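You operate a simulated robot arm through the tools that you are given. There is no shell and no other tool. Be economical: measure what you need, move in short steps, check, and stop when the job is done.

Carry out the task below with a simulated two-armed robot. There is one attempt and no reset: what you move stays moved.

TASK
Stop the rollers and level the section with levelling knob two.
Fine: bring the bubble between its marks, lock the knob again, leave knob one and its lock alone.

It is judged by the outcome, as a careful person would: the job done as asked, and still so three seconds after it is handed in. It fails if anything else is knocked over, pushed out of place, dropped, spilled or broken.

THE ROBOT
Two 7-joint arms with two-finger parallel grippers on one trunk, on a base that drives. Base frame: it is fixed to the floor where the robot stands at the start and does not move with it; the origin is under the middle of the robot, x ahead of it, y to its left, z up. Readings come in mm, degrees, newtons and seconds.
The left shoulder is at the start at [50, 165, 1205], the right one opposite. With the tool pointing down near the work surface each hand reaches from about 100 to 660 mm from the robot's upright axis, wherever it stands, measured 20 degrees to its own side. Places, roughly: jack lock lever one [700, 400, 500]; jack lock lever two [1000, 1600, 500]; levelling knob one [600, 400, 500]; levelling knob two [1100, 1600, 500]; line stop button [400, 0, 1200]; roller conveyor [1500, 1000, 500]. Payload 3.91 kg a hand.
The tool frame of a hand sits at the grasp point between the pads (the TCP): z along the fingers, y along the line on which they close. The tips reach 30 mm beyond it. The gripper opens to 110 mm. The fingers are 20 mm wide and 10 mm thick; the gripper's body (48 by 112 mm) begins 55 mm behind the TCP.
Orientation is told as [roll, pitch, yaw] about the base's x, y, z axes, in that order, counted from this pose: with the fingers straight down and closing along the base's y, the tool's x points along the base's -x, its y along +y and its z along -z.

THE INTERFACE
- The arms move only by the tool drive_tool. It takes "left_moves", "right_moves" or both (then of equal length, played together; a hand with none holds still); each is a list of rows, each a list of 3 entries, a list of its own where there are three numbers: the shift along the tool's x, y, z in mm, then the turn, a rotation vector about the tool's x, y, z in degrees, then the finger opening in mm, from 0 to 110. In form: [[[dx, dy, dz], [rx, ry, rz], hand], ...]. A call has 1 to 10 rows; each row is the pose to reach, as a shift and turn from the pose commanded when the call began, along the tool's axes at that moment. Rows are played at 5 a second. More than 50 mm and 8.6 degrees between two rows, or a gripper value outside its range, and nothing of the call is played. Where a pose cannot be reached the arm comes as near as it can. A force on the tool above 80 N (or 10 N above the force at the start of the call, whichever is more), or a blocked arm, ends the call early, and 0.2 s more pass. Each finger travels about 45 mm/s and halts on what it meets, pressing with about 33 N; the grip force reading is that of the motor and also rises with nothing between the fingers. The clock runs only during rows and for 0.2 s after the last one: add rows that repeat a pose to give the fingers time. It gives the time, the measured TCP pose, the force on the tool (base axes), the opening and the grip force at its end, in the units of the frame above (readings bear some noise), with the torque about the TCP (base axes, N m) and any sound that the robot's microphone picked up.
- Cameras (640 x 400 px; columns grow to the right, rows downward): "scene" is now at [124.2, -9.8, 1411.1]; the picture's right is [-0.08, -1.00, 0.00], its down [-0.21, 0.02, -0.98] and it looks along [0.98, -0.08, -0.21] (base axes); focal length 214 px, centre (320, 200). "left" rides on the left gripper at [72, -17, -103] in its tool frame; the picture's right is [0.23, 0.97, 0.00], its down [-0.76, 0.18, -0.62] and it looks along [-0.61, 0.14, 0.78] (tool axes); focal length 222 px, centre (320, 200). "right" rides on the right gripper at [72, 17, -103] in its tool frame; the picture's right is [-0.23, 0.97, 0.00], its down [-0.76, -0.18, -0.62] and it looks along [-0.61, -0.14, 0.78] (tool axes); focal length 222 px, centre (320, 200). There is no depth. A picture from a camera that has moved, and an enlarged one, comes with that camera's place and axes in the base frame and with its lens.
- grab_frame(camera): a new picture of that camera. The clock stands still meanwhile.
- lift_body(by): slides the trunk up (or, below 0, down) by that many mm; the arms and the scene camera ride with it, the base frame stays. It gives what a move gives, with no picture.
- roll_base(legs): drives the robot by 1 to 6 legs, each [ahead, left, turn to the left] in mm, mm and degrees, along the robot's own axes; the way and the turn of a leg run together, so that a leg with both is an arc; at most 1500 mm and 180 degrees a leg. The arms and the cameras ride along, it lands a little off, and it stops where it bumps. It gives what a move gives.
- pan_tilt(pan, tilt): turns the head with the scene camera to pan (to the left, within 80 degrees either way) and tilt (down, from -29 to 69), counted from straight ahead of the robot. It gives what a move gives.
- close_up(camera, box): a new picture of the part [left, top, right, bottom] of that camera's present view, enlarged. The clock stands still meanwhile.
- finish_job(): hands the job in; it is judged then, once.

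Go step by step. Nothing tells you exact positions but the pictures and the camera data: compare them with the known pose of the tool, close in by small moves and look again before you grip or let go. The budget is 120 turns and 100 pictures, counting those below and the enlarged ones. Unless the task says otherwise, let go and move clear before handing in, and close with one line.

The tools are called as name(argument=value, ...) on one line, values as JSON. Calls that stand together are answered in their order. drive_tool: Moves the arms, as the interface text tells. Its arguments: {"type":"object","properties":{"left_moves":{"type":"array","items":{"type":"array"}},"right_moves":{"type":"array","items":{"type":"array"}}},"required":[]} The other tools are called the same way: lift_body (by) slides the trunk up or down; roll_base (legs) drives the base; pan_tilt (pan, tilt) turns the head that bears the scene camera; grab_frame (camera) takes a picture; close_up (camera, box) takes an enlarged picture of a part of a camera's view; finish_job () hands the job in.

At the start:

```text
t: 0.0
left_ee_pos: [370.4, 189.7, 1330.3]
left_orientation: [0.0, -0.1, 0.0]
left_ft_force: [0.1, 0.1, -0.1]
left_ft_torque: [0.0, 0.04, 0.03]
left_width: 110.0
left_gripper_force: 0.0
right_ee_pos: [264.4, -116.4, 1383.1]
right_orientation: [0.1, -0.2, -0.1]
right_ft_force: [0.1, 0.2, 0.3]
right_ft_torque: [0.01, 0.0, -0.01]
right_width: 110.1
right_gripper_force: 0.1
trunk travel left (down, up): [-425.0, 78.0]
robot x, y, heading: [1.1, 2.7, 0.4]
head pan, tilt: [-4.6, 11.9]
```

scene: 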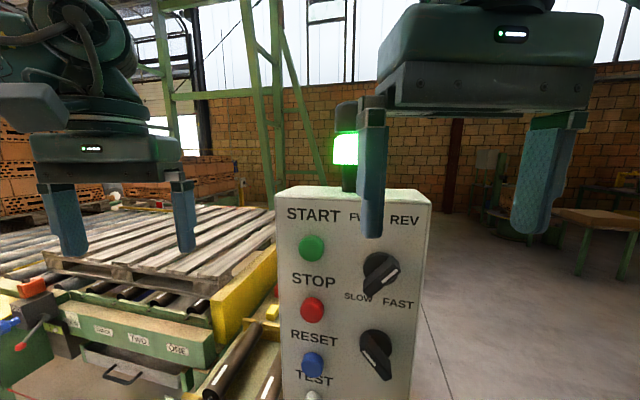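
right: 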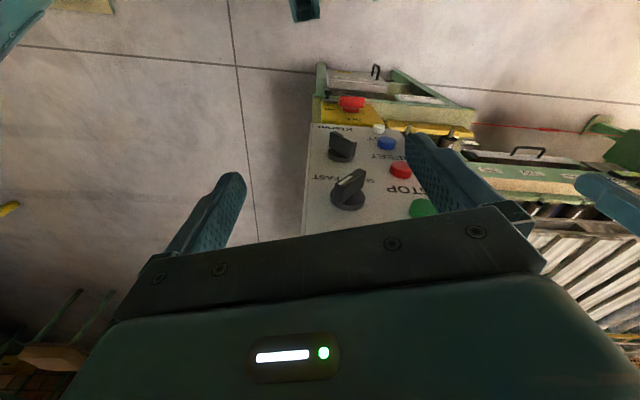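
left: 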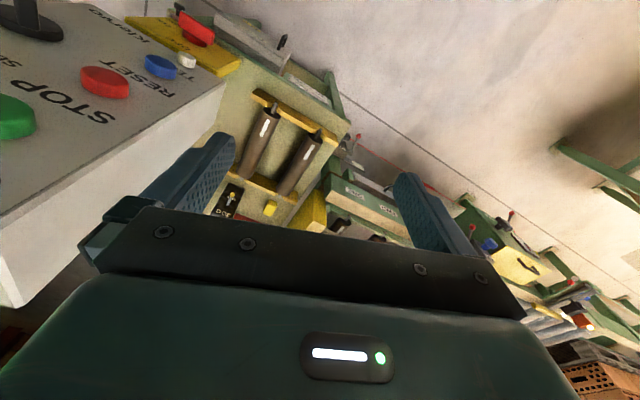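

I see the control panel ahead with a red STOP button under START, and a conveyor to the left. I'll look closer at the panel and the conveyor first.

close_up(camera="scene", box=[240, 180, 440, 400])

pan_tilt(pan=45, tilt=35)

grab_frame(camera="scene")

```text
1.82 times, centred on (340, 290) of scene
camera zoom: at [124.2, -9.8, 1411.1], right [-0.08, -1.0, 0.0], down [-0.21, 0.02, -0.98], along [0.98, -0.08, -0.21], focal length 390 px, centre (284, 36)
```

zoom: 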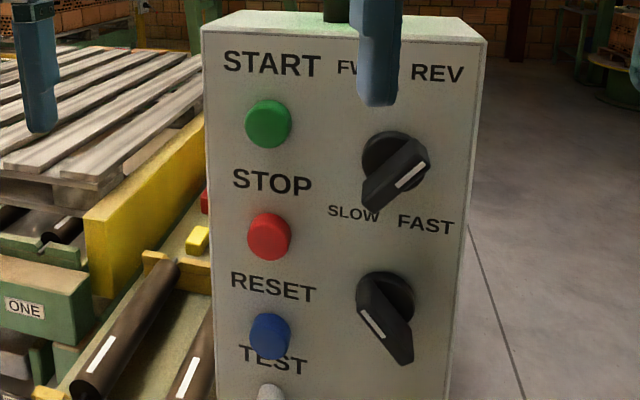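

```text
t: 1.2
left_ee_pos: [370.4, 189.5, 1329.5]
left_orientation: [0.1, -0.1, 0.0]
left_ft_force: [0.5, 0.2, -0.1]
left_ft_torque: [0.01, 0.04, 0.0]
left_width: 110.2
left_gripper_force: 0.0
right_ee_pos: [263.7, -116.1, 1384.4]
right_orientation: [0.1, -0.1, 0.1]
right_ft_force: [0.1, 0.1, -0.2]
right_ft_torque: [0.01, 0.01, -0.03]
right_width: 110.0
right_gripper_force: 0.0
trunk travel left (down, up): [-425.0, 78.0]
robot x, y, heading: [3.0, -1.1, 0.2]
head pan, tilt: [45.0, 35.0]
```

```text
95 pictures are left
camera scene: at [93.6, 59.9, 1374.1], right [0.71, -0.71, 0.0], down [-0.41, -0.41, -0.82], along [0.58, 0.58, -0.57], focal length 214 px, centre (320, 200)
```

scene: 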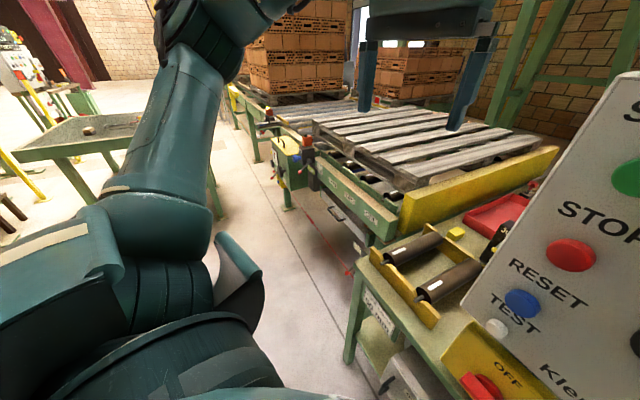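

STOP is triangulated at about (380, -20, 1202) on a near-vertical face. I'll close the right hand, tilt it 45° forward and bring it in front of the button.

drive_tool(right_moves=[[[0, 0, 0], [0, -7.5, 0], 70], [[0, 15, 10], [0, -15, 0], 40], [[0, 30, 40], [0, -22.5, 0], 10], [[0, 50, 70], [0, -30, 0], 0], [[0, 70, 100], [0, -37.5, 0], 0], [[-10, 85, 130], [0, -45, 0], 0], [[-30, 97, 160], [0, -45, 0], 0], [[-45, 97, 168], [0, -45, 0], 0], [[-45, 97, 168], [0, -45, 0], 0]])

pan_tilt(pan=0, tilt=30)

grab_frame(camera="scene")

grab_frame(camera="right")

```text
t: 2.2
left_ee_pos: [371.3, 190.1, 1329.9]
left_orientation: [0.0, -0.1, 0.0]
left_ft_force: [-0.2, 0.7, -0.5]
left_ft_torque: [-0.02, -0.04, 0.0]
left_width: 110.0
left_gripper_force: 0.0
right_ee_pos: [270.0, -72.1, 1318.9]
right_orientation: [0.6, -30.2, -1.2]
right_ft_force: [4.6, -11.7, -1.5]
right_ft_torque: [0.66, 0.02, 1.47]
right_width: 20.4
right_gripper_force: 0.0
trunk travel left (down, up): [-425.0, 78.0]
robot x, y, heading: [0.8, -1.2, -0.0]
head pan, tilt: [45.0, 35.0]
stopped in row 5 (right hand): the force on the tool passed its limit at 116 N (the readings are from after the stop); the commanded pose is now the measured one
```

```text
t: 3.4
left_ee_pos: [371.2, 190.5, 1330.3]
left_orientation: [0.0, -0.1, 0.1]
left_ft_force: [0.3, -0.1, 1.1]
left_ft_torque: [-0.03, -0.02, 0.02]
left_width: 110.2
left_gripper_force: 0.1
right_ee_pos: [270.5, -74.5, 1321.2]
right_orientation: [0.5, -30.1, -1.0]
right_ft_force: [32.5, -87.2, 37.7]
right_ft_torque: [6.28, 6.99, 10.78]
right_width: 0.0
right_gripper_force: 33.0
trunk travel left (down, up): [-425.0, 78.0]
robot x, y, heading: [1.1, -1.6, 0.3]
head pan, tilt: [0.0, 30.0]
```

```text
94 pictures are left
camera scene: at [98.6, 57.5, 1380.3], right [0.66, -0.75, 0.0], down [-0.38, -0.34, -0.86], along [0.64, 0.57, -0.52], focal length 214 px, centre (320, 200)
```

scene: 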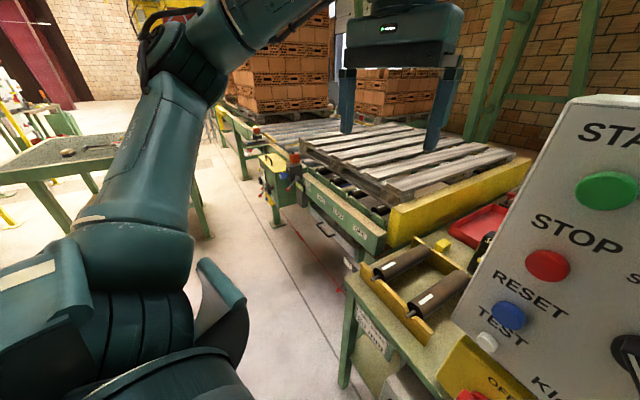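

```text
93 pictures are left
camera right: at [157.3, -56.0, 1375.7], right [0.21, 0.97, 0.12], down [0.34, -0.19, 0.92], along [0.92, -0.15, -0.37], focal length 222 px, centre (320, 200)
```

right: 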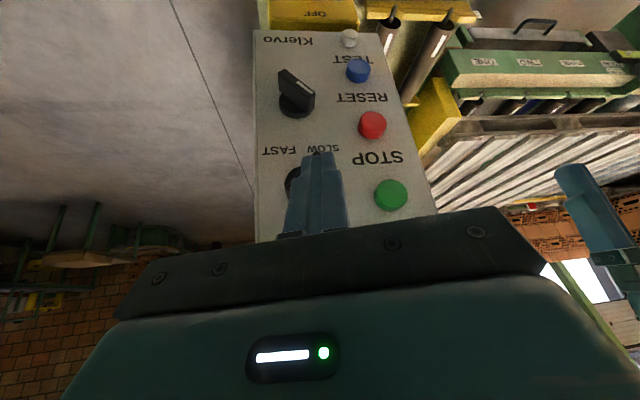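

The right wrist met the robot's own head. I'll move the hand back to the right and back the base up so the hand works further ahead of the head.

drive_tool(right_moves=[[[0, -25, 0], [0, 0, 0], 0], [[0, -60, 0], [0, 0, 0], 0], [[0, -60, 0], [0, 0, 0], 0]])

roll_base(legs=[[-200, 0, 0]])

pan_tilt(pan=0, tilt=20)

grab_frame(camera="scene")

```text
t: 4.2
left_ee_pos: [370.4, 191.0, 1329.9]
left_orientation: [-0.1, 0.0, 0.1]
left_ft_force: [-0.2, 0.5, 0.3]
left_ft_torque: [0.0, 0.01, -0.01]
left_width: 110.0
left_gripper_force: 0.2
right_ee_pos: [266.4, -130.0, 1318.2]
right_orientation: [0.7, -30.1, -1.3]
right_ft_force: [0.1, -0.1, 0.2]
right_ft_torque: [0.01, 0.01, 0.01]
right_width: 0.3
right_gripper_force: 33.0
trunk travel left (down, up): [-425.0, 78.0]
robot x, y, heading: [-0.8, -1.3, 0.1]
head pan, tilt: [0.0, 30.0]
```

```text
t: 5.7
left_ee_pos: [171.6, 189.4, 1330.1]
left_orientation: [0.0, -0.1, -0.1]
left_ft_force: [0.2, 0.1, 0.0]
left_ft_torque: [0.04, -0.02, -0.03]
left_width: 110.0
left_gripper_force: 0.1
right_ee_pos: [67.8, -130.1, 1318.6]
right_orientation: [0.8, -30.1, -1.6]
right_ft_force: [-0.3, 0.5, 0.4]
right_ft_torque: [0.0, -0.02, 0.0]
right_width: 0.1
right_gripper_force: 32.5
trunk travel left (down, up): [-425.0, 78.0]
robot x, y, heading: [-196.2, -1.6, -0.2]
head pan, tilt: [0.0, 30.0]
```

```text
t: 6.5
left_ee_pos: [172.6, 189.7, 1330.0]
left_orientation: [-0.1, 0.0, -0.1]
left_ft_force: [0.3, -0.8, -0.7]
left_ft_torque: [0.01, 0.02, 0.01]
left_width: 110.1
left_gripper_force: 0.0
right_ee_pos: [69.7, -130.9, 1318.2]
right_orientation: [0.8, -30.1, -1.6]
right_ft_force: [-0.5, 0.0, -0.4]
right_ft_torque: [0.0, 0.0, -0.03]
right_width: 0.0
right_gripper_force: 33.1
trunk travel left (down, up): [-425.0, 78.0]
robot x, y, heading: [-200.3, -2.1, -0.0]
head pan, tilt: [0.0, 20.0]
```

```text
92 pictures are left
camera scene: at [-74.0, -2.4, 1397.8], right [0.0, -1.0, 0.0], down [-0.34, 0.0, -0.94], along [0.94, 0.0, -0.34], focal length 214 px, centre (320, 200)
```

scene: 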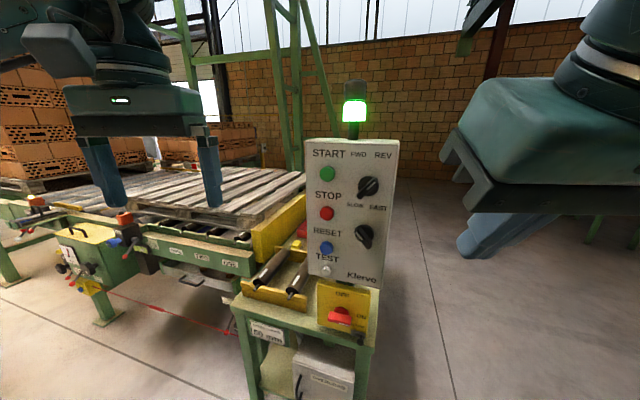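

The base is clear now. I'll bring the closed right hand in front of STOP, about 45 mm short of it.

drive_tool(right_moves=[[[-39, 0, 22.5], [0, -3, 0], 0], [[-66, 15, 55.5], [0, -6, 0], 0], [[-89, 40, 86], [0, -9, 0], 0], [[-107, 65, 114], [0, -12, 0], 0], [[-126, 90, 142], [0, -15, 0], 0], [[-146, 108, 177], [0, -15, 0], 0], [[-152.5, 112, 206], [0, -15, 0], 0], [[-152.5, 112, 206], [0, -15, 0], 0]])

grab_frame(camera="scene")

grab_frame(camera="right")

```text
t: 8.3
left_ee_pos: [172.8, 188.8, 1329.0]
left_orientation: [0.0, -0.1, -0.1]
left_ft_force: [-1.0, -0.3, 0.3]
left_ft_torque: [-0.02, -0.02, -0.01]
left_width: 109.9
left_gripper_force: 0.1
right_ee_pos: [306.4, -21.9, 1221.0]
right_orientation: [1.0, -45.1, -1.9]
right_ft_force: [-0.2, 0.7, 0.9]
right_ft_torque: [0.02, -0.02, -0.01]
right_width: 0.0
right_gripper_force: 32.9
trunk travel left (down, up): [-425.0, 78.0]
robot x, y, heading: [-197.8, 3.3, 0.1]
head pan, tilt: [0.0, 20.0]
```

```text
91 pictures are left
camera scene: at [-74.4, -2.2, 1397.9], right [0.0, -1.0, 0.0], down [-0.34, 0.0, -0.94], along [0.94, 0.0, -0.34], focal length 214 px, centre (320, 200)
```

scene: 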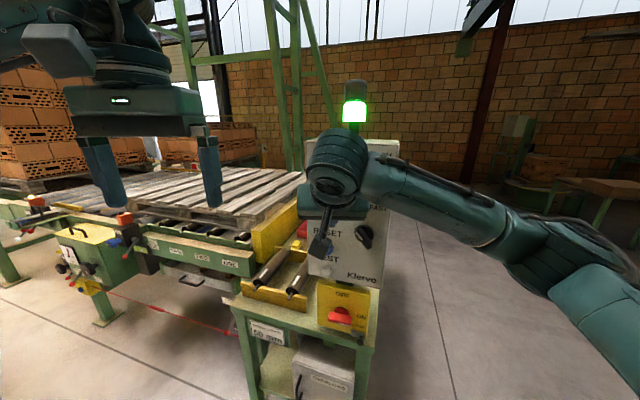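

```text
90 pictures are left
camera right: at [183.4, -2.4, 1243.5], right [0.18, 0.97, 0.17], down [0.09, -0.19, 0.98], along [0.98, -0.16, -0.12], focal length 222 px, centre (320, 200)
```

right: 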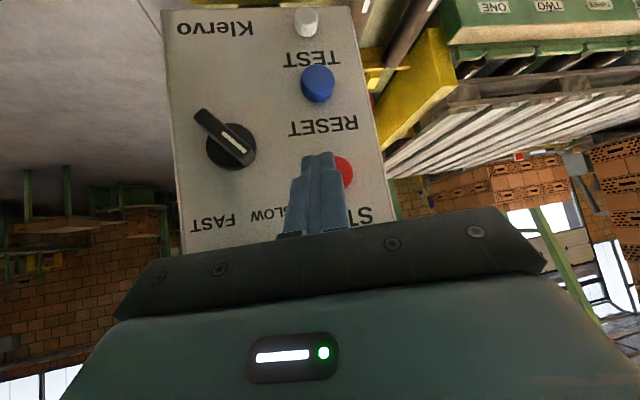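

The fingertip is just left of the button line in the view; STOP is at about y -16, z 1198. I'll correct slightly and press in short steps.

drive_tool(right_moves=[[[-9.9, 4, 18.4], [0, 0, 0], 0], [[-17, 5, 25.5], [0, 0, 0], 0], [[-22.6, 5, 31.1], [0, 0, 0], 0], [[-26.2, 5, 34.6], [0, 0, 0], 0], [[-29.7, 5, 38.2], [0, 0, 0], 0]])

grab_frame(camera="right")

```text
t: 9.5
left_ee_pos: [173.1, 189.7, 1329.9]
left_orientation: [0.0, -0.1, -0.1]
left_ft_force: [-0.1, 0.5, -0.4]
left_ft_torque: [-0.01, 0.0, -0.04]
left_width: 110.0
left_gripper_force: 0.1
right_ee_pos: [353.1, -16.7, 1213.0]
right_orientation: [1.0, -45.1, -1.8]
right_ft_force: [-1.9, -0.6, -0.4]
right_ft_torque: [0.0, 0.03, -0.03]
right_width: 0.1
right_gripper_force: 33.7
trunk travel left (down, up): [-425.0, 78.0]
robot x, y, heading: [-201.4, -0.2, -0.1]
head pan, tilt: [0.0, 20.0]
```

```text
89 pictures are left
camera right: at [229.9, 2.3, 1236.0], right [0.18, 0.97, 0.17], down [0.09, -0.19, 0.98], along [0.98, -0.16, -0.12], focal length 222 px, centre (320, 200)
```

right: 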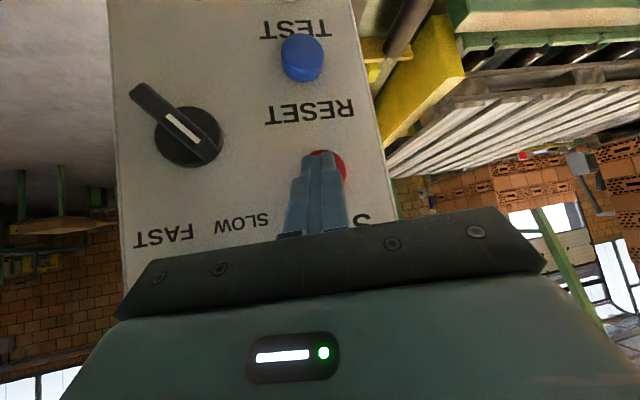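

Contact has just begun (-1.9 N). I'll push further a few millimetres, then back off.

drive_tool(right_moves=[[[-2, 0, 2], [0, 0, 0], 0], [[-4, 0, 4], [0, 0, 0], 0], [[-6, 0, 6], [0, 0, 0], 0]])

grab_frame(camera="scene")

```text
t: 10.3
left_ee_pos: [171.7, 189.3, 1330.9]
left_orientation: [0.0, -0.2, -0.1]
left_ft_force: [0.0, 0.1, 0.1]
left_ft_torque: [0.04, -0.01, -0.01]
left_width: 109.9
left_gripper_force: 0.1
right_ee_pos: [361.3, -17.6, 1212.5]
right_orientation: [0.9, -45.1, -1.7]
right_ft_force: [-12.3, -2.2, -0.1]
right_ft_torque: [-0.01, 0.2, -0.18]
right_width: 0.0
right_gripper_force: 32.7
trunk travel left (down, up): [-425.0, 78.0]
robot x, y, heading: [-197.9, 0.2, -0.0]
head pan, tilt: [0.0, 20.0]
heard: click
```

```text
88 pictures are left
camera scene: at [-76.3, -2.8, 1398.1], right [0.0, -1.0, 0.0], down [-0.34, 0.0, -0.94], along [0.94, 0.0, -0.34], focal length 214 px, centre (320, 200)
```

scene: 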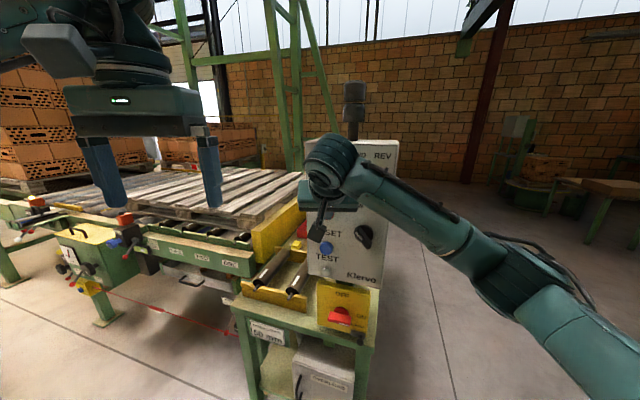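

Click heard and the green lamp went out: rollers are stopped. I'll retract the right arm and look over to the left for the knobs.

drive_tool(right_moves=[[[28, 0, -28], [0, 0, 0], 0], [[56, -20, -56], [0, 0, 0], 0], [[85, -50, -85], [0, 0, 0], 0], [[110, -80, -115], [0, 5, 0], 0], [[130, -110, -145], [0, 10, 0], 0], [[140, -140, -180], [0, 15, 0], 0]])

pan_tilt(pan=50, tilt=25)

grab_frame(camera="scene")

```text
refused: row 3 steps farther than a row can; nothing moved
```

```text
t: 11.4
left_ee_pos: [171.3, 190.5, 1330.5]
left_orientation: [-0.2, -0.1, -0.1]
left_ft_force: [-0.3, -0.5, 0.4]
left_ft_torque: [0.01, -0.01, -0.01]
left_width: 109.9
left_gripper_force: 0.0
right_ee_pos: [360.2, -16.0, 1212.6]
right_orientation: [1.0, -45.2, -1.7]
right_ft_force: [-12.2, 3.9, -0.7]
right_ft_torque: [0.05, 0.19, -0.02]
right_width: 0.1
right_gripper_force: 32.9
trunk travel left (down, up): [-425.0, 78.0]
robot x, y, heading: [-198.6, -3.2, -0.0]
head pan, tilt: [50.0, 25.0]
```

```text
87 pictures are left
camera scene: at [-109.8, 68.8, 1390.0], right [0.76, -0.65, 0.0], down [-0.27, -0.32, -0.91], along [0.59, 0.69, -0.42], focal length 214 px, centre (320, 200)
```

scene: 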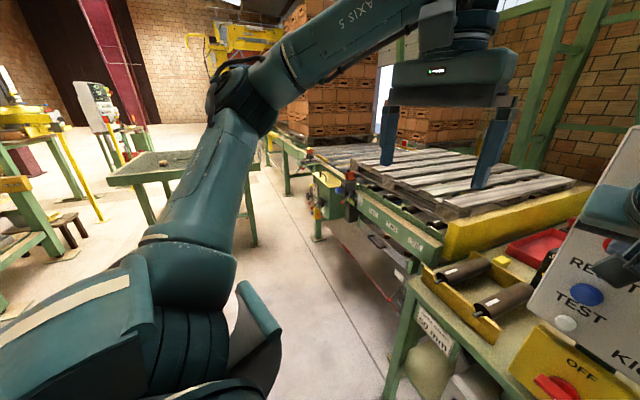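

The retreat was refused for step size; redo it in smaller steps.

drive_tool(right_moves=[[[25, 0, -25], [0, 0, 0], 0], [[50, -10, -50], [0, 0, 0], 0], [[75, -30, -75], [0, 0, 0], 0], [[95, -60, -100], [0, 5, 0], 0], [[110, -90, -125], [0, 10, 0], 0], [[125, -120, -150], [0, 15, 0], 0], [[130, -140, -180], [0, 15, 0], 0]])

close_up(camera="scene", box=[260, 130, 420, 260])

```text
t: 13.0
left_ee_pos: [171.7, 189.2, 1330.4]
left_orientation: [0.0, -0.1, 0.0]
left_ft_force: [0.4, 0.3, -0.3]
left_ft_torque: [-0.05, 0.01, -0.03]
left_width: 110.0
left_gripper_force: 0.0
right_ee_pos: [141.1, -157.8, 1246.3]
right_orientation: [0.8, -30.1, -1.5]
right_ft_force: [0.4, -0.1, -0.7]
right_ft_torque: [0.01, 0.0, -0.06]
right_width: 0.2
right_gripper_force: 32.8
trunk travel left (down, up): [-425.0, 78.0]
robot x, y, heading: [-198.2, -1.8, -0.1]
head pan, tilt: [50.0, 25.0]
```

```text
3.08 times, centred on (340, 195) of scene
camera zoom: at [-108.7, 68.1, 1389.9], right [0.76, -0.64, 0.0], down [-0.27, -0.32, -0.91], along [0.58, 0.69, -0.42], focal length 660 px, centre (258, 215)
```

zoom: 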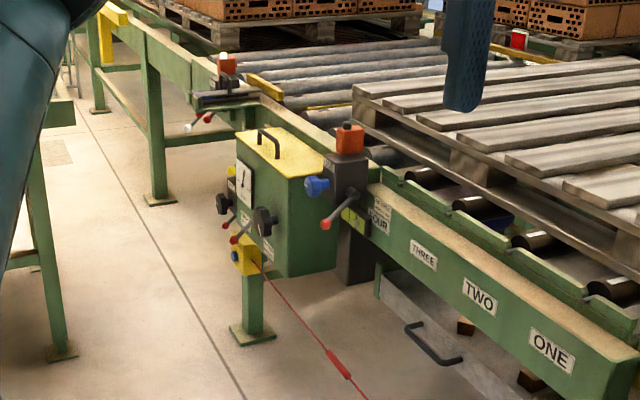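

The right hand is clear. Before driving left, I'll look left for free floor.

pan_tilt(pan=80, tilt=25)

grab_frame(camera="scene")

grab_frame(camera="left")

```text
t: 14.0
left_ee_pos: [173.2, 190.1, 1329.6]
left_orientation: [0.0, -0.1, 0.0]
left_ft_force: [-0.3, -0.6, 0.2]
left_ft_torque: [0.0, 0.0, -0.01]
left_width: 110.0
left_gripper_force: 0.1
right_ee_pos: [142.2, -156.9, 1246.0]
right_orientation: [0.7, -30.1, -1.6]
right_ft_force: [-0.1, -0.1, 0.2]
right_ft_torque: [-0.01, -0.01, 0.03]
right_width: 0.0
right_gripper_force: 32.5
trunk travel left (down, up): [-425.0, 78.0]
robot x, y, heading: [-197.8, 3.2, -0.3]
head pan, tilt: [80.0, 25.0]
```

```text
85 pictures are left
camera scene: at [-151.0, 88.6, 1389.8], right [0.98, -0.18, 0.0], down [-0.07, -0.42, -0.91], along [0.16, 0.89, -0.42], focal length 214 px, centre (320, 200)
```

scene: 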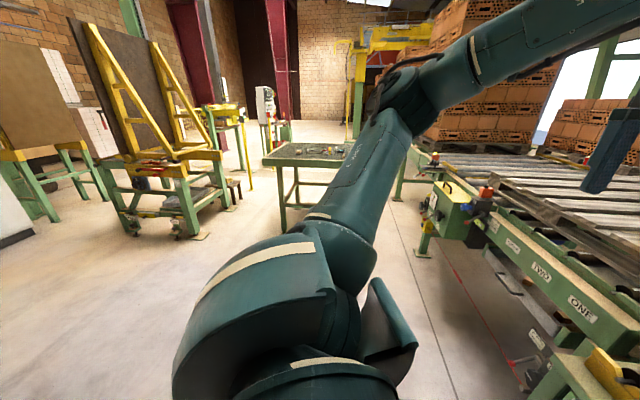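

```text
84 pictures are left
camera left: at [101.0, 172.1, 1434.4], right [-0.23, 0.97, 0.0], down [0.76, 0.18, 0.62], along [0.61, 0.14, -0.78], focal length 222 px, centre (320, 200)
```

left: 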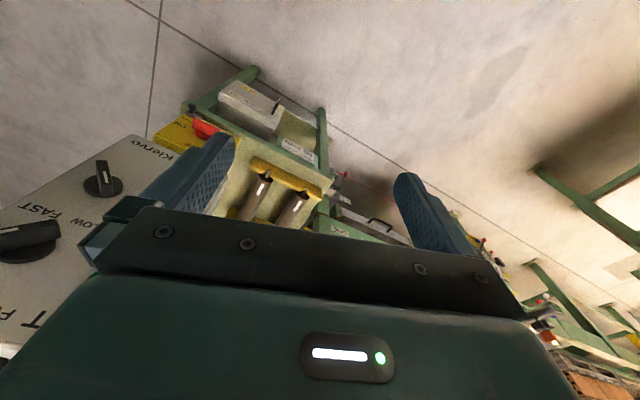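

Floor to the left is open up to the workbench at y≈2000. I'll drive left about 1100 mm and ahead 150 mm, then view the conveyor side.

roll_base(legs=[[0, 1100, 0], [150, 0, 0]])

pan_tilt(pan=5, tilt=30)

grab_frame(camera="scene")

```text
t: 24.7
left_ee_pos: [334.6, 1261.4, 1327.8]
left_orientation: [0.0, 0.1, -0.6]
left_ft_force: [0.9, 0.1, 0.0]
left_ft_torque: [0.01, 0.01, -0.01]
left_width: 110.0
left_gripper_force: 0.0
right_ee_pos: [300.7, 915.7, 1245.2]
right_orientation: [0.8, -30.0, -2.0]
right_ft_force: [0.0, -0.6, 0.3]
right_ft_torque: [0.0, 0.04, 0.0]
right_width: 0.1
right_gripper_force: 32.6
trunk travel left (down, up): [-425.0, 78.0]
robot x, y, heading: [-39.3, 1078.3, -0.4]
head pan, tilt: [80.0, 25.0]
```

```text
t: 26.2
left_ee_pos: [333.4, 1261.5, 1329.8]
left_orientation: [0.1, -0.1, -0.6]
left_ft_force: [-0.3, -0.2, -0.5]
left_ft_torque: [0.01, 0.01, 0.01]
left_width: 110.0
left_gripper_force: 0.1
right_ee_pos: [299.8, 915.5, 1244.7]
right_orientation: [0.8, -30.1, -2.1]
right_ft_force: [0.1, -0.1, -0.1]
right_ft_torque: [-0.03, 0.01, 0.02]
right_width: 0.0
right_gripper_force: 33.0
trunk travel left (down, up): [-425.0, 78.0]
robot x, y, heading: [-40.8, 1074.1, -0.6]
head pan, tilt: [5.0, 30.0]
```

```text
83 pictures are left
camera scene: at [82.1, 1080.1, 1381.9], right [0.08, -1.0, 0.0], down [-0.5, -0.04, -0.87], along [0.86, 0.07, -0.5], focal length 214 px, centre (320, 200)
```

scene: 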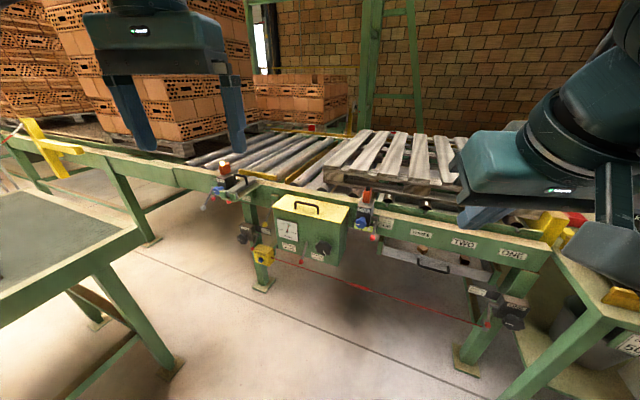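

Now I see the two jack assemblies: one low by the right leg (knob one), another by the leg left of the gauge box (knob two). Zooming in.

close_up(camera="scene", box=[200, 150, 390, 300])

close_up(camera="scene", box=[440, 220, 560, 380])

```text
2.67 times, centred on (295, 225) of scene
camera zoom: at [82.1, 1080.1, 1381.9], right [0.08, -1.0, 0.0], down [-0.5, -0.04, -0.87], along [0.86, 0.07, -0.5], focal length 572 px, centre (387, 133)
```

zoom: 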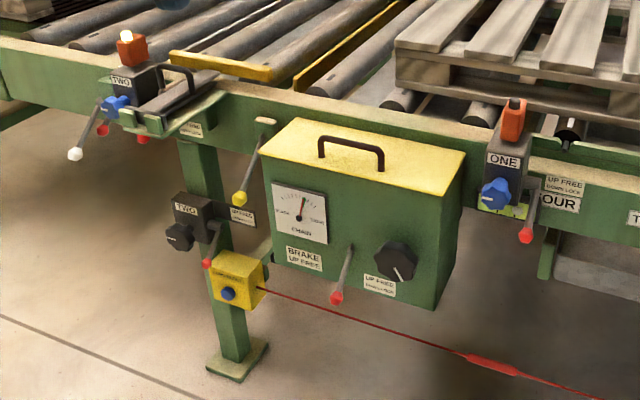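

```text
2.50 times, centred on (500, 300) of scene
camera zoom: at [82.1, 1080.1, 1381.9], right [0.08, -1.0, 0.0], down [-0.5, -0.04, -0.87], along [0.86, 0.07, -0.5], focal length 536 px, centre (-130, -50)
```

zoom: 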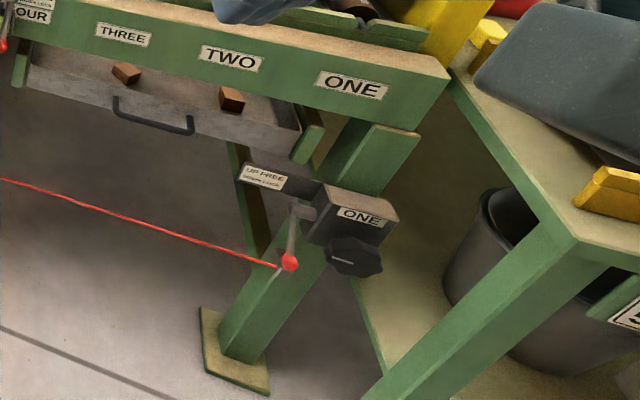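

Jack TWO (black block, lobed knob, red-tipped lock lever hanging DOWN = locked) is near (1074, 1650, 500); the workbench corner is around (740, 1880). I'll drive to stand in front of it with the knob on the left-hand side, staying back for a look.

roll_base(legs=[[0, 540, 0], [250, 0, 0], [0, 0, -17]])

pan_tilt(pan=15, tilt=40)

grab_frame(camera="scene")

```text
t: 33.8
left_ee_pos: [625.5, 1680.5, 1329.4]
left_orientation: [0.0, -0.2, -17.4]
left_ft_force: [-0.6, -0.1, 0.4]
left_ft_torque: [0.02, 0.03, -0.03]
left_width: 109.9
left_gripper_force: 0.1
right_ee_pos: [493.7, 1360.3, 1245.4]
right_orientation: [0.8, -30.2, -18.8]
right_ft_force: [0.4, -0.1, 0.0]
right_ft_torque: [0.03, -0.03, 0.0]
right_width: 0.1
right_gripper_force: 32.6
trunk travel left (down, up): [-425.0, 78.0]
robot x, y, heading: [212.2, 1612.4, -17.2]
head pan, tilt: [5.0, 30.0]
```

```text
t: 34.5
left_ee_pos: [626.2, 1681.4, 1329.6]
left_orientation: [0.0, -0.1, -17.3]
left_ft_force: [-0.3, -0.7, 0.0]
left_ft_torque: [0.01, 0.0, 0.06]
left_width: 109.9
left_gripper_force: 0.0
right_ee_pos: [493.2, 1360.7, 1244.4]
right_orientation: [0.8, -30.1, -18.8]
right_ft_force: [-0.4, -0.1, 0.1]
right_ft_torque: [-0.01, -0.01, 0.0]
right_width: 0.0
right_gripper_force: 33.5
trunk travel left (down, up): [-425.0, 78.0]
robot x, y, heading: [217.7, 1610.9, -17.6]
head pan, tilt: [15.0, 40.0]
```

```text
80 pictures are left
camera scene: at [330.0, 1596.2, 1366.5], right [-0.04, -1.0, 0.0], down [-0.64, 0.03, -0.77], along [0.77, -0.03, -0.64], focal length 214 px, centre (320, 200)
```

scene: 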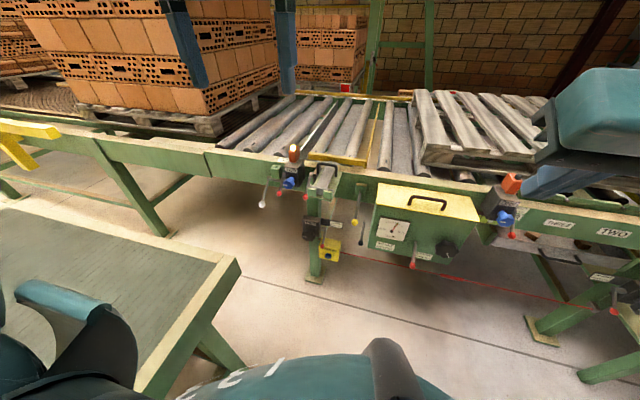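

close_up(camera="scene", box=[255, 140, 375, 290])

close_up(camera="scene", box=[470, 160, 640, 330])

```text
2.67 times, centred on (315, 215) of scene
camera zoom: at [330.0, 1596.2, 1366.5], right [-0.04, -1.0, 0.0], down [-0.64, 0.03, -0.77], along [0.77, -0.03, -0.64], focal length 572 px, centre (333, 160)
```

zoom: 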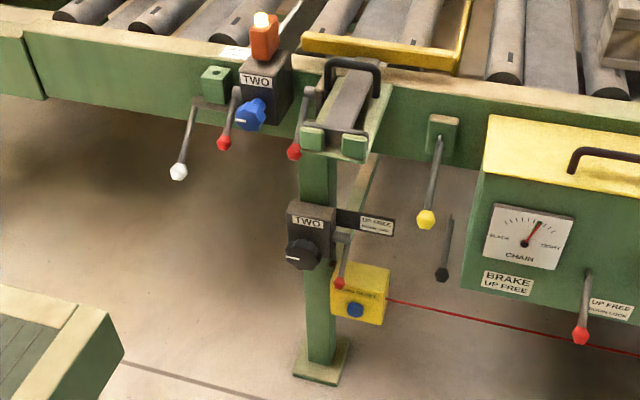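

```text
2.35 times, centred on (555, 245) of scene
camera zoom: at [330.0, 1596.2, 1366.5], right [-0.04, -1.0, 0.0], down [-0.64, 0.03, -0.77], along [0.77, -0.03, -0.64], focal length 505 px, centre (-233, 94)
```

zoom: 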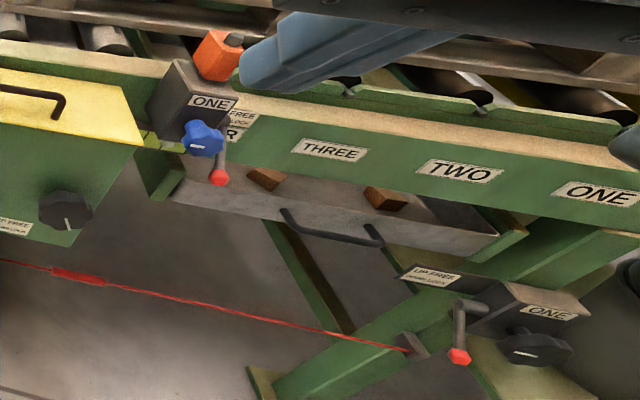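

close_up(camera="scene", box=[485, 180, 545, 230])

close_up(camera="scene", box=[285, 200, 355, 270])

```text
8.00 times, centred on (515, 205) of scene
camera zoom: at [330.0, 1596.2, 1366.5], right [-0.04, -1.0, 0.0], down [-0.64, 0.03, -0.77], along [0.77, -0.03, -0.64], focal length 1716 px, centre (-1240, 160)
```

zoom: 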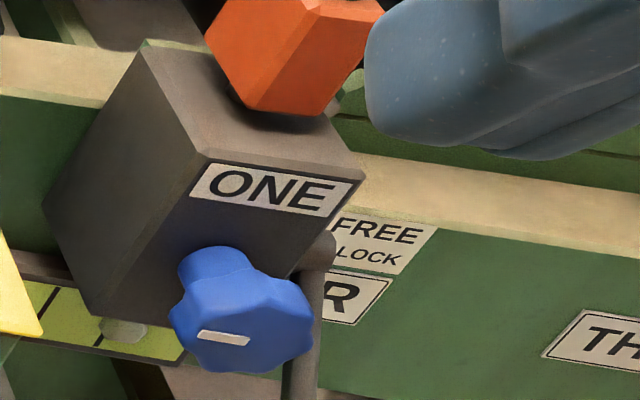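

```text
5.71 times, centred on (320, 235) of scene
camera zoom: at [330.0, 1596.2, 1366.5], right [-0.04, -1.0, 0.0], down [-0.64, 0.03, -0.77], along [0.77, -0.03, -0.64], focal length 1226 px, centre (320, 0)
```

zoom: 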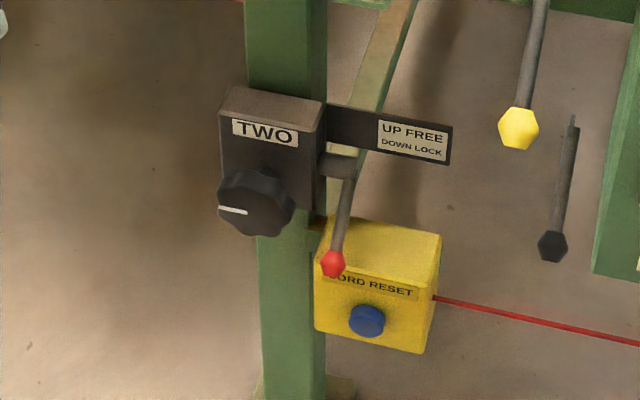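

The spirit vial (yellow-green) is visible under block ONE with the bubble right of its marks. The table on the left is close to my left elbow, so I'll shift right before lowering, then check clearance.

roll_base(legs=[[0, -150, 0]])

pan_tilt(pan=45, tilt=50)

grab_frame(camera="scene")

```text
t: 36.5
left_ee_pos: [581.5, 1541.4, 1331.0]
left_orientation: [-0.1, -0.1, -17.3]
left_ft_force: [-0.3, 0.4, -0.6]
left_ft_torque: [0.02, 0.03, 0.0]
left_width: 110.0
left_gripper_force: 0.1
right_ee_pos: [448.6, 1219.8, 1244.7]
right_orientation: [0.8, -30.1, -18.8]
right_ft_force: [-0.3, 0.4, 0.9]
right_ft_torque: [0.02, -0.02, -0.03]
right_width: 0.1
right_gripper_force: 33.3
trunk travel left (down, up): [-425.0, 78.0]
robot x, y, heading: [171.2, 1471.7, -17.4]
head pan, tilt: [15.0, 40.0]
```

```text
t: 37.4
left_ee_pos: [581.1, 1540.6, 1329.6]
left_orientation: [-0.1, -0.2, -17.3]
left_ft_force: [0.4, -0.7, -0.3]
left_ft_torque: [0.03, 0.0, 0.04]
left_width: 110.0
left_gripper_force: 0.1
right_ee_pos: [448.4, 1218.9, 1247.0]
right_orientation: [0.8, -30.2, -18.8]
right_ft_force: [-0.4, -0.1, -0.1]
right_ft_torque: [-0.04, 0.01, 0.0]
right_width: 0.0
right_gripper_force: 32.8
trunk travel left (down, up): [-425.0, 78.0]
robot x, y, heading: [172.6, 1472.2, -17.3]
head pan, tilt: [45.0, 50.0]
```

```text
75 pictures are left
camera scene: at [269.2, 1494.8, 1352.3], right [0.46, -0.89, 0.0], down [-0.68, -0.35, -0.64], along [0.57, 0.3, -0.77], focal length 214 px, centre (320, 200)
```

scene: 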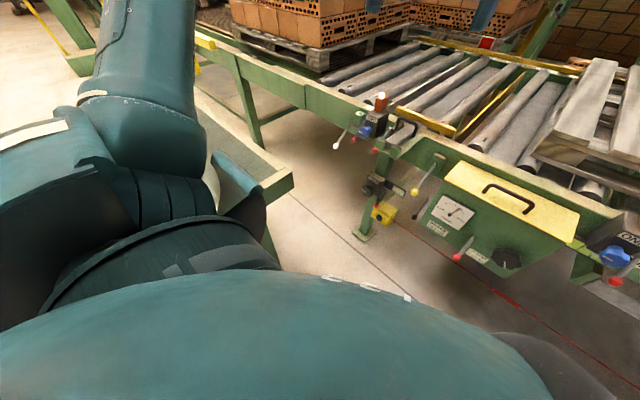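

The elbow is up and outward. I'll extend the left hand forward-left with the fingers turning horizontal, high above everything, before lowering the trunk.

drive_tool(left_moves=[[[-10, 15, 10], [0, -8, 0], 80], [[-20, 30, 25], [0, -16, 0], 60], [[-35, 50, 40], [0, -24, 0], 60], [[-50, 70, 55], [0, -32, 0], 60], [[-70, 90, 75], [0, -40, 0], 60], [[-90, 110, 100], [0, -48, 0], 60], [[-110, 130, 125], [0, -56, 0], 60], [[-130, 150, 150], [0, -64, 0], 60], [[-150, 165, 175], [0, -72, 0], 60], [[-170, 180, 200], [0, -80, 0], 60]])

grab_frame(camera="scene")

```text
t: 39.6
left_ee_pos: [794.7, 1647.2, 1136.6]
left_orientation: [1.1, -79.0, -19.9]
left_ft_force: [0.6, 0.8, 0.6]
left_ft_torque: [-0.01, 0.02, -0.04]
left_width: 59.9
left_gripper_force: 0.0
left hand out of reach, approached as far as the arm can: row 10
right_ee_pos: [449.6, 1218.6, 1245.3]
right_orientation: [0.8, -30.1, -18.8]
right_ft_force: [0.7, 0.6, -0.5]
right_ft_torque: [0.07, 0.02, -0.02]
right_width: 0.0
right_gripper_force: 32.7
trunk travel left (down, up): [-425.0, 78.0]
robot x, y, heading: [171.6, 1470.5, -17.2]
head pan, tilt: [45.0, 50.0]
```

```text
74 pictures are left
camera scene: at [270.0, 1494.6, 1352.2], right [0.46, -0.89, 0.0], down [-0.68, -0.35, -0.64], along [0.57, 0.3, -0.77], focal length 214 px, centre (320, 200)
```

scene: 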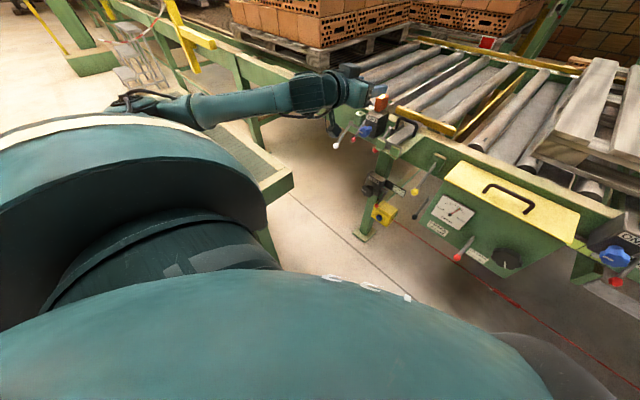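

The elbow sits over the table, so lowering here would collide. I'll test in the air whether the arm can take the pose I need (tool yawed right, lower relative to shoulder) for a stance further right.

drive_tool(left_moves=[[[30, 0, -30], [3, -2, 0], 60], [[60, 20, -30], [6, -4, 0], 60], [[90, 45, -30], [9, -6, 0], 60], [[120, 70, -20], [12, -8, 0], 60], [[145, 90, -10], [15, -10, 0], 60], [[162, 107, 0], [15, -11, 0], 60], [[162, 107, 0], [15, -11, 0], 60]])

grab_frame(camera="scene")

```text
t: 41.2
left_ee_pos: [797.6, 1760.6, 977.3]
left_orientation: [-138.5, -88.2, 106.2]
left_ft_force: [-0.2, 0.6, -0.1]
left_ft_torque: [0.01, -0.03, 0.01]
left_width: 60.0
left_gripper_force: 0.0
right_ee_pos: [448.6, 1220.2, 1244.9]
right_orientation: [0.8, -30.0, -18.8]
right_ft_force: [-0.1, 0.2, -0.6]
right_ft_torque: [0.0, 0.03, 0.01]
right_width: 0.0
right_gripper_force: 33.4
trunk travel left (down, up): [-425.0, 78.0]
robot x, y, heading: [171.0, 1473.3, -17.5]
head pan, tilt: [45.0, 50.0]
```

```text
73 pictures are left
camera scene: at [269.1, 1494.8, 1352.3], right [0.46, -0.89, 0.0], down [-0.68, -0.35, -0.64], along [0.57, 0.3, -0.77], focal length 214 px, centre (320, 200)
```

scene: 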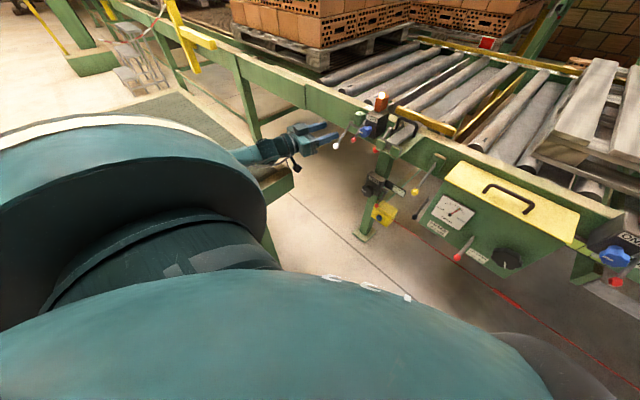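

That pose is reachable. I'll retract the hand ~100 mm, then drive to about (450, 1180) facing straight ahead.

drive_tool(left_moves=[[[0, 0, -35], [0, 0, 0], 60], [[0, 0, -70], [0, 0, 0], 60], [[0, 0, -100], [0, 0, 0], 60]])

roll_base(legs=[[0, -196, 0], [0, 0, 17.5], [338, -106, 0]])

pan_tilt(pan=30, tilt=40)

grab_frame(camera="scene")

```text
t: 41.6
left_ee_pos: [781.0, 1770.4, 997.5]
left_orientation: [-173.0, -86.1, 140.0]
left_ft_force: [12.1, -5.7, 2.9]
left_ft_torque: [-0.57, -0.82, 0.41]
left_width: 60.0
left_gripper_force: 0.2
right_ee_pos: [447.8, 1220.0, 1246.1]
right_orientation: [0.8, -30.3, -19.0]
right_ft_force: [-0.1, 0.8, -0.1]
right_ft_torque: [-0.03, -0.07, 0.02]
right_width: 0.1
right_gripper_force: 32.9
trunk travel left (down, up): [-425.0, 78.0]
robot x, y, heading: [175.0, 1474.6, -17.5]
head pan, tilt: [45.0, 50.0]
stopped in row 2 (left hand): the force on the tool passed its limit at 98 N (the readings are from after the stop); the commanded pose is now the measured one
```

```text
t: 46.8
left_ee_pos: [942.3, 1642.5, 993.5]
left_orientation: [-170.6, -86.6, 154.9]
left_ft_force: [0.4, -0.3, 0.6]
left_ft_torque: [-0.01, 0.01, 0.02]
left_width: 59.9
left_gripper_force: 0.0
right_ee_pos: [786.5, 1016.8, 1245.3]
right_orientation: [0.8, -30.1, -1.8]
right_ft_force: [0.3, -0.4, 0.0]
right_ft_torque: [-0.01, 0.02, 0.0]
right_width: 0.3
right_gripper_force: 33.2
trunk travel left (down, up): [-425.0, 78.0]
robot x, y, heading: [446.6, 1178.8, -0.2]
head pan, tilt: [45.0, 50.0]
```

```text
t: 47.6
left_ee_pos: [940.7, 1642.8, 993.8]
left_orientation: [-170.6, -86.6, 154.9]
left_ft_force: [-0.2, 0.0, -0.4]
left_ft_torque: [0.01, 0.01, 0.0]
left_width: 59.9
left_gripper_force: 0.1
right_ee_pos: [786.4, 1016.5, 1244.6]
right_orientation: [0.7, -30.1, -1.9]
right_ft_force: [-0.4, 0.7, 0.3]
right_ft_torque: [0.02, 0.01, -0.01]
right_width: 0.0
right_gripper_force: 33.1
trunk travel left (down, up): [-425.0, 78.0]
robot x, y, heading: [446.7, 1174.5, -0.3]
head pan, tilt: [30.0, 40.0]
```

```text
72 pictures are left
camera scene: at [552.4, 1214.7, 1366.5], right [0.49, -0.87, 0.0], down [-0.56, -0.32, -0.77], along [0.67, 0.38, -0.64], focal length 214 px, centre (320, 200)
```

scene: 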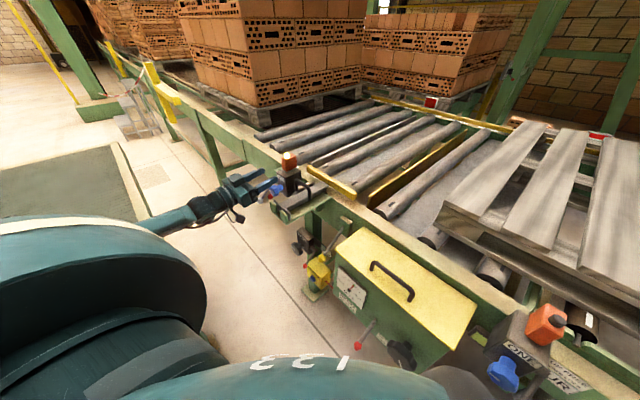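

The hand is beside clamp TWO, still above it. Before lowering I'll raise the right hand out of the way and roll back a bit, then check the right elbow's clearance.

drive_tool(right_moves=[[[-10, 0, -40], [0, 0, 0], 0], [[-24, 0, -82], [0, 0, 0], 0], [[-36, 0, -123], [0, 0, 0], 0], [[-48, 0, -164], [0, 0, 0], 0], [[-60, 0, -205], [0, 0, 0], 0], [[-73, 0, -246], [0, 0, 0], 0]])

roll_base(legs=[[-150, 0, 0]])

pan_tilt(pan=-60, tilt=45)

grab_frame(camera="scene")

```text
t: 49.0
left_ee_pos: [940.0, 1644.0, 993.4]
left_orientation: [-170.5, -86.5, 155.1]
left_ft_force: [-0.4, -0.3, 1.1]
left_ft_torque: [-0.01, 0.01, 0.0]
left_width: 59.8
left_gripper_force: 0.2
right_ee_pos: [725.5, 1017.2, 1496.9]
right_orientation: [0.8, -30.2, -1.7]
right_ft_force: [0.5, 0.2, -0.3]
right_ft_torque: [-0.02, -0.02, -0.06]
right_width: 0.0
right_gripper_force: 33.2
trunk travel left (down, up): [-425.0, 78.0]
robot x, y, heading: [445.7, 1177.2, -0.5]
head pan, tilt: [30.0, 40.0]
```

```text
t: 50.4
left_ee_pos: [793.3, 1643.4, 993.9]
left_orientation: [-171.0, -86.4, 155.2]
left_ft_force: [-0.9, -0.8, 0.6]
left_ft_torque: [0.01, 0.0, 0.04]
left_width: 60.0
left_gripper_force: 0.0
right_ee_pos: [576.1, 1014.9, 1495.1]
right_orientation: [0.8, -30.2, -1.9]
right_ft_force: [-0.2, 0.4, -0.8]
right_ft_torque: [0.05, 0.02, -0.02]
right_width: 0.0
right_gripper_force: 32.7
trunk travel left (down, up): [-425.0, 78.0]
robot x, y, heading: [299.4, 1174.2, -0.8]
head pan, tilt: [30.0, 40.0]
```

```text
t: 52.0
left_ee_pos: [794.5, 1643.8, 994.3]
left_orientation: [-170.6, -86.6, 155.0]
left_ft_force: [1.0, -0.5, 0.0]
left_ft_torque: [0.01, 0.01, 0.01]
left_width: 60.1
left_gripper_force: 0.1
right_ee_pos: [577.2, 1015.6, 1494.2]
right_orientation: [0.8, -30.1, -1.9]
right_ft_force: [0.2, 0.0, 0.2]
right_ft_torque: [0.0, 0.01, -0.03]
right_width: 0.0
right_gripper_force: 32.6
trunk travel left (down, up): [-425.0, 78.0]
robot x, y, heading: [297.5, 1176.2, -0.4]
head pan, tilt: [-60.0, 45.0]
```

```text
71 pictures are left
camera scene: at [370.1, 1103.0, 1359.2], right [-0.87, -0.49, 0.0], down [-0.35, 0.62, -0.71], along [0.35, -0.62, -0.71], focal length 214 px, centre (320, 200)
```

scene: 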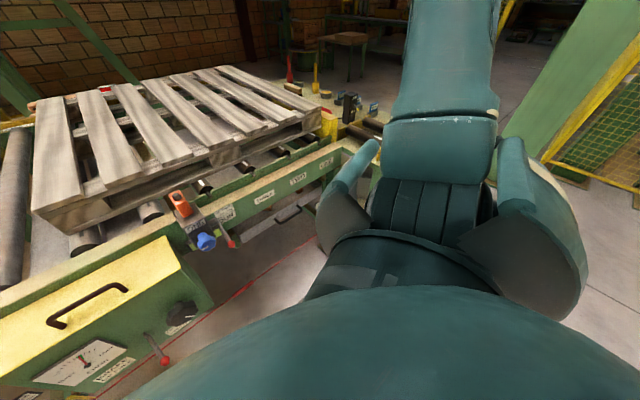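

Right elbow is clear of things. Lowering the trunk in two steps, watching the left arm versus the table.

pan_tilt(pan=45, tilt=40)

lift_body(by=-150)

grab_frame(camera="scene")

```text
t: 53.8
left_ee_pos: [793.8, 1644.2, 993.6]
left_orientation: [-170.7, -86.5, 154.9]
left_ft_force: [-0.4, -0.2, 0.1]
left_ft_torque: [-0.01, -0.04, -0.02]
left_width: 60.1
left_gripper_force: 0.0
right_ee_pos: [578.6, 1016.5, 1494.2]
right_orientation: [0.9, -30.0, -1.8]
right_ft_force: [-0.4, -0.5, 0.4]
right_ft_torque: [0.02, 0.0, 0.03]
right_width: 0.2
right_gripper_force: 33.1
trunk travel left (down, up): [-425.0, 78.0]
robot x, y, heading: [300.7, 1180.2, -0.5]
head pan, tilt: [45.0, 40.0]
```

```text
t: 55.6
left_ee_pos: [793.4, 1643.6, 843.7]
left_orientation: [-170.8, -86.6, 155.1]
left_ft_force: [0.0, 0.3, -0.5]
left_ft_torque: [-0.03, -0.02, 0.0]
left_width: 59.5
left_gripper_force: 0.1
right_ee_pos: [577.5, 1016.8, 1345.1]
right_orientation: [0.8, -30.0, -1.8]
right_ft_force: [0.6, 0.5, -0.5]
right_ft_torque: [0.03, 0.01, 0.02]
right_width: 0.0
right_gripper_force: 32.4
trunk travel left (down, up): [-275.0, 228.0]
robot x, y, heading: [298.4, 1175.8, -0.6]
head pan, tilt: [45.0, 40.0]
```

```text
70 pictures are left
camera scene: at [390.6, 1233.3, 1216.6], right [0.7, -0.71, 0.0], down [-0.46, -0.45, -0.77], along [0.55, 0.54, -0.64], focal length 214 px, centre (320, 200)
```

scene: 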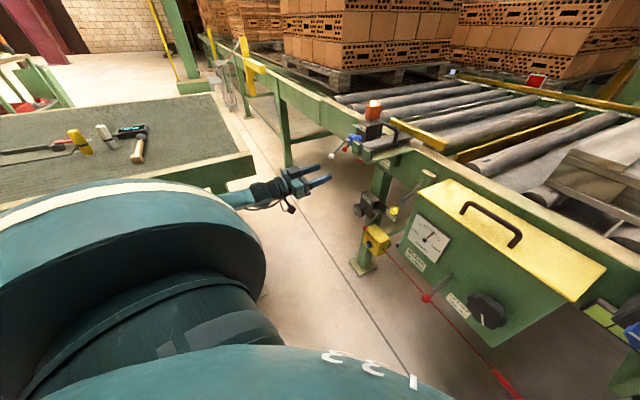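

Tabletop edge is at about y≈1950 near x 750, comfortably away from the forearm. Lowering the rest.

lift_body(by=-270)

grab_frame(camera="scene")

grab_frame(camera="left")

```text
t: 58.3
left_ee_pos: [793.4, 1643.7, 573.7]
left_orientation: [-170.7, -86.5, 155.0]
left_ft_force: [-0.1, -0.3, -0.5]
left_ft_torque: [-0.03, 0.01, 0.02]
left_width: 60.0
left_gripper_force: 0.0
right_ee_pos: [577.1, 1016.7, 1074.5]
right_orientation: [0.9, -30.1, -1.7]
right_ft_force: [0.6, 0.1, 0.1]
right_ft_torque: [0.0, 0.0, 0.01]
right_width: 0.0
right_gripper_force: 32.6
trunk travel left (down, up): [-5.0, 498.0]
robot x, y, heading: [298.0, 1176.8, -0.3]
head pan, tilt: [45.0, 40.0]
```

```text
69 pictures are left
camera scene: at [390.6, 1233.3, 946.5], right [0.7, -0.71, 0.0], down [-0.46, -0.45, -0.77], along [0.55, 0.54, -0.64], focal length 214 px, centre (320, 200)
```

scene: 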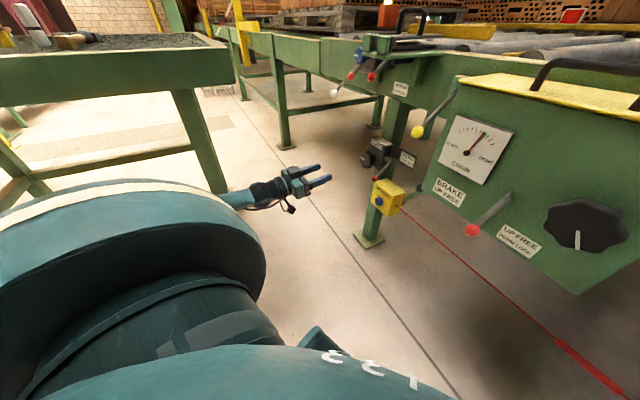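

```text
68 pictures are left
camera left: at [694.0, 1653.0, 497.4], right [0.28, 0.93, -0.24], down [-0.59, 0.36, 0.72], along [0.76, -0.06, 0.65], focal length 222 px, centre (320, 200)
```

left: 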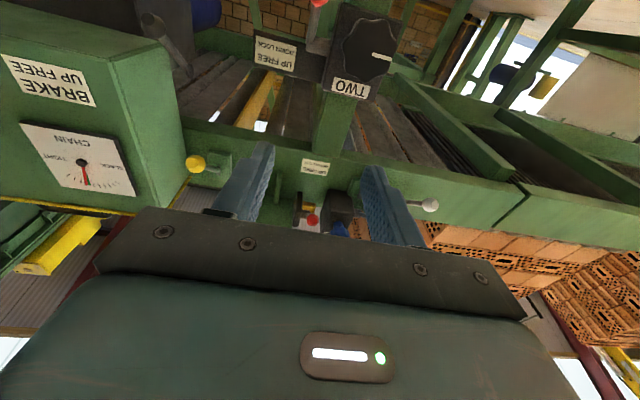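

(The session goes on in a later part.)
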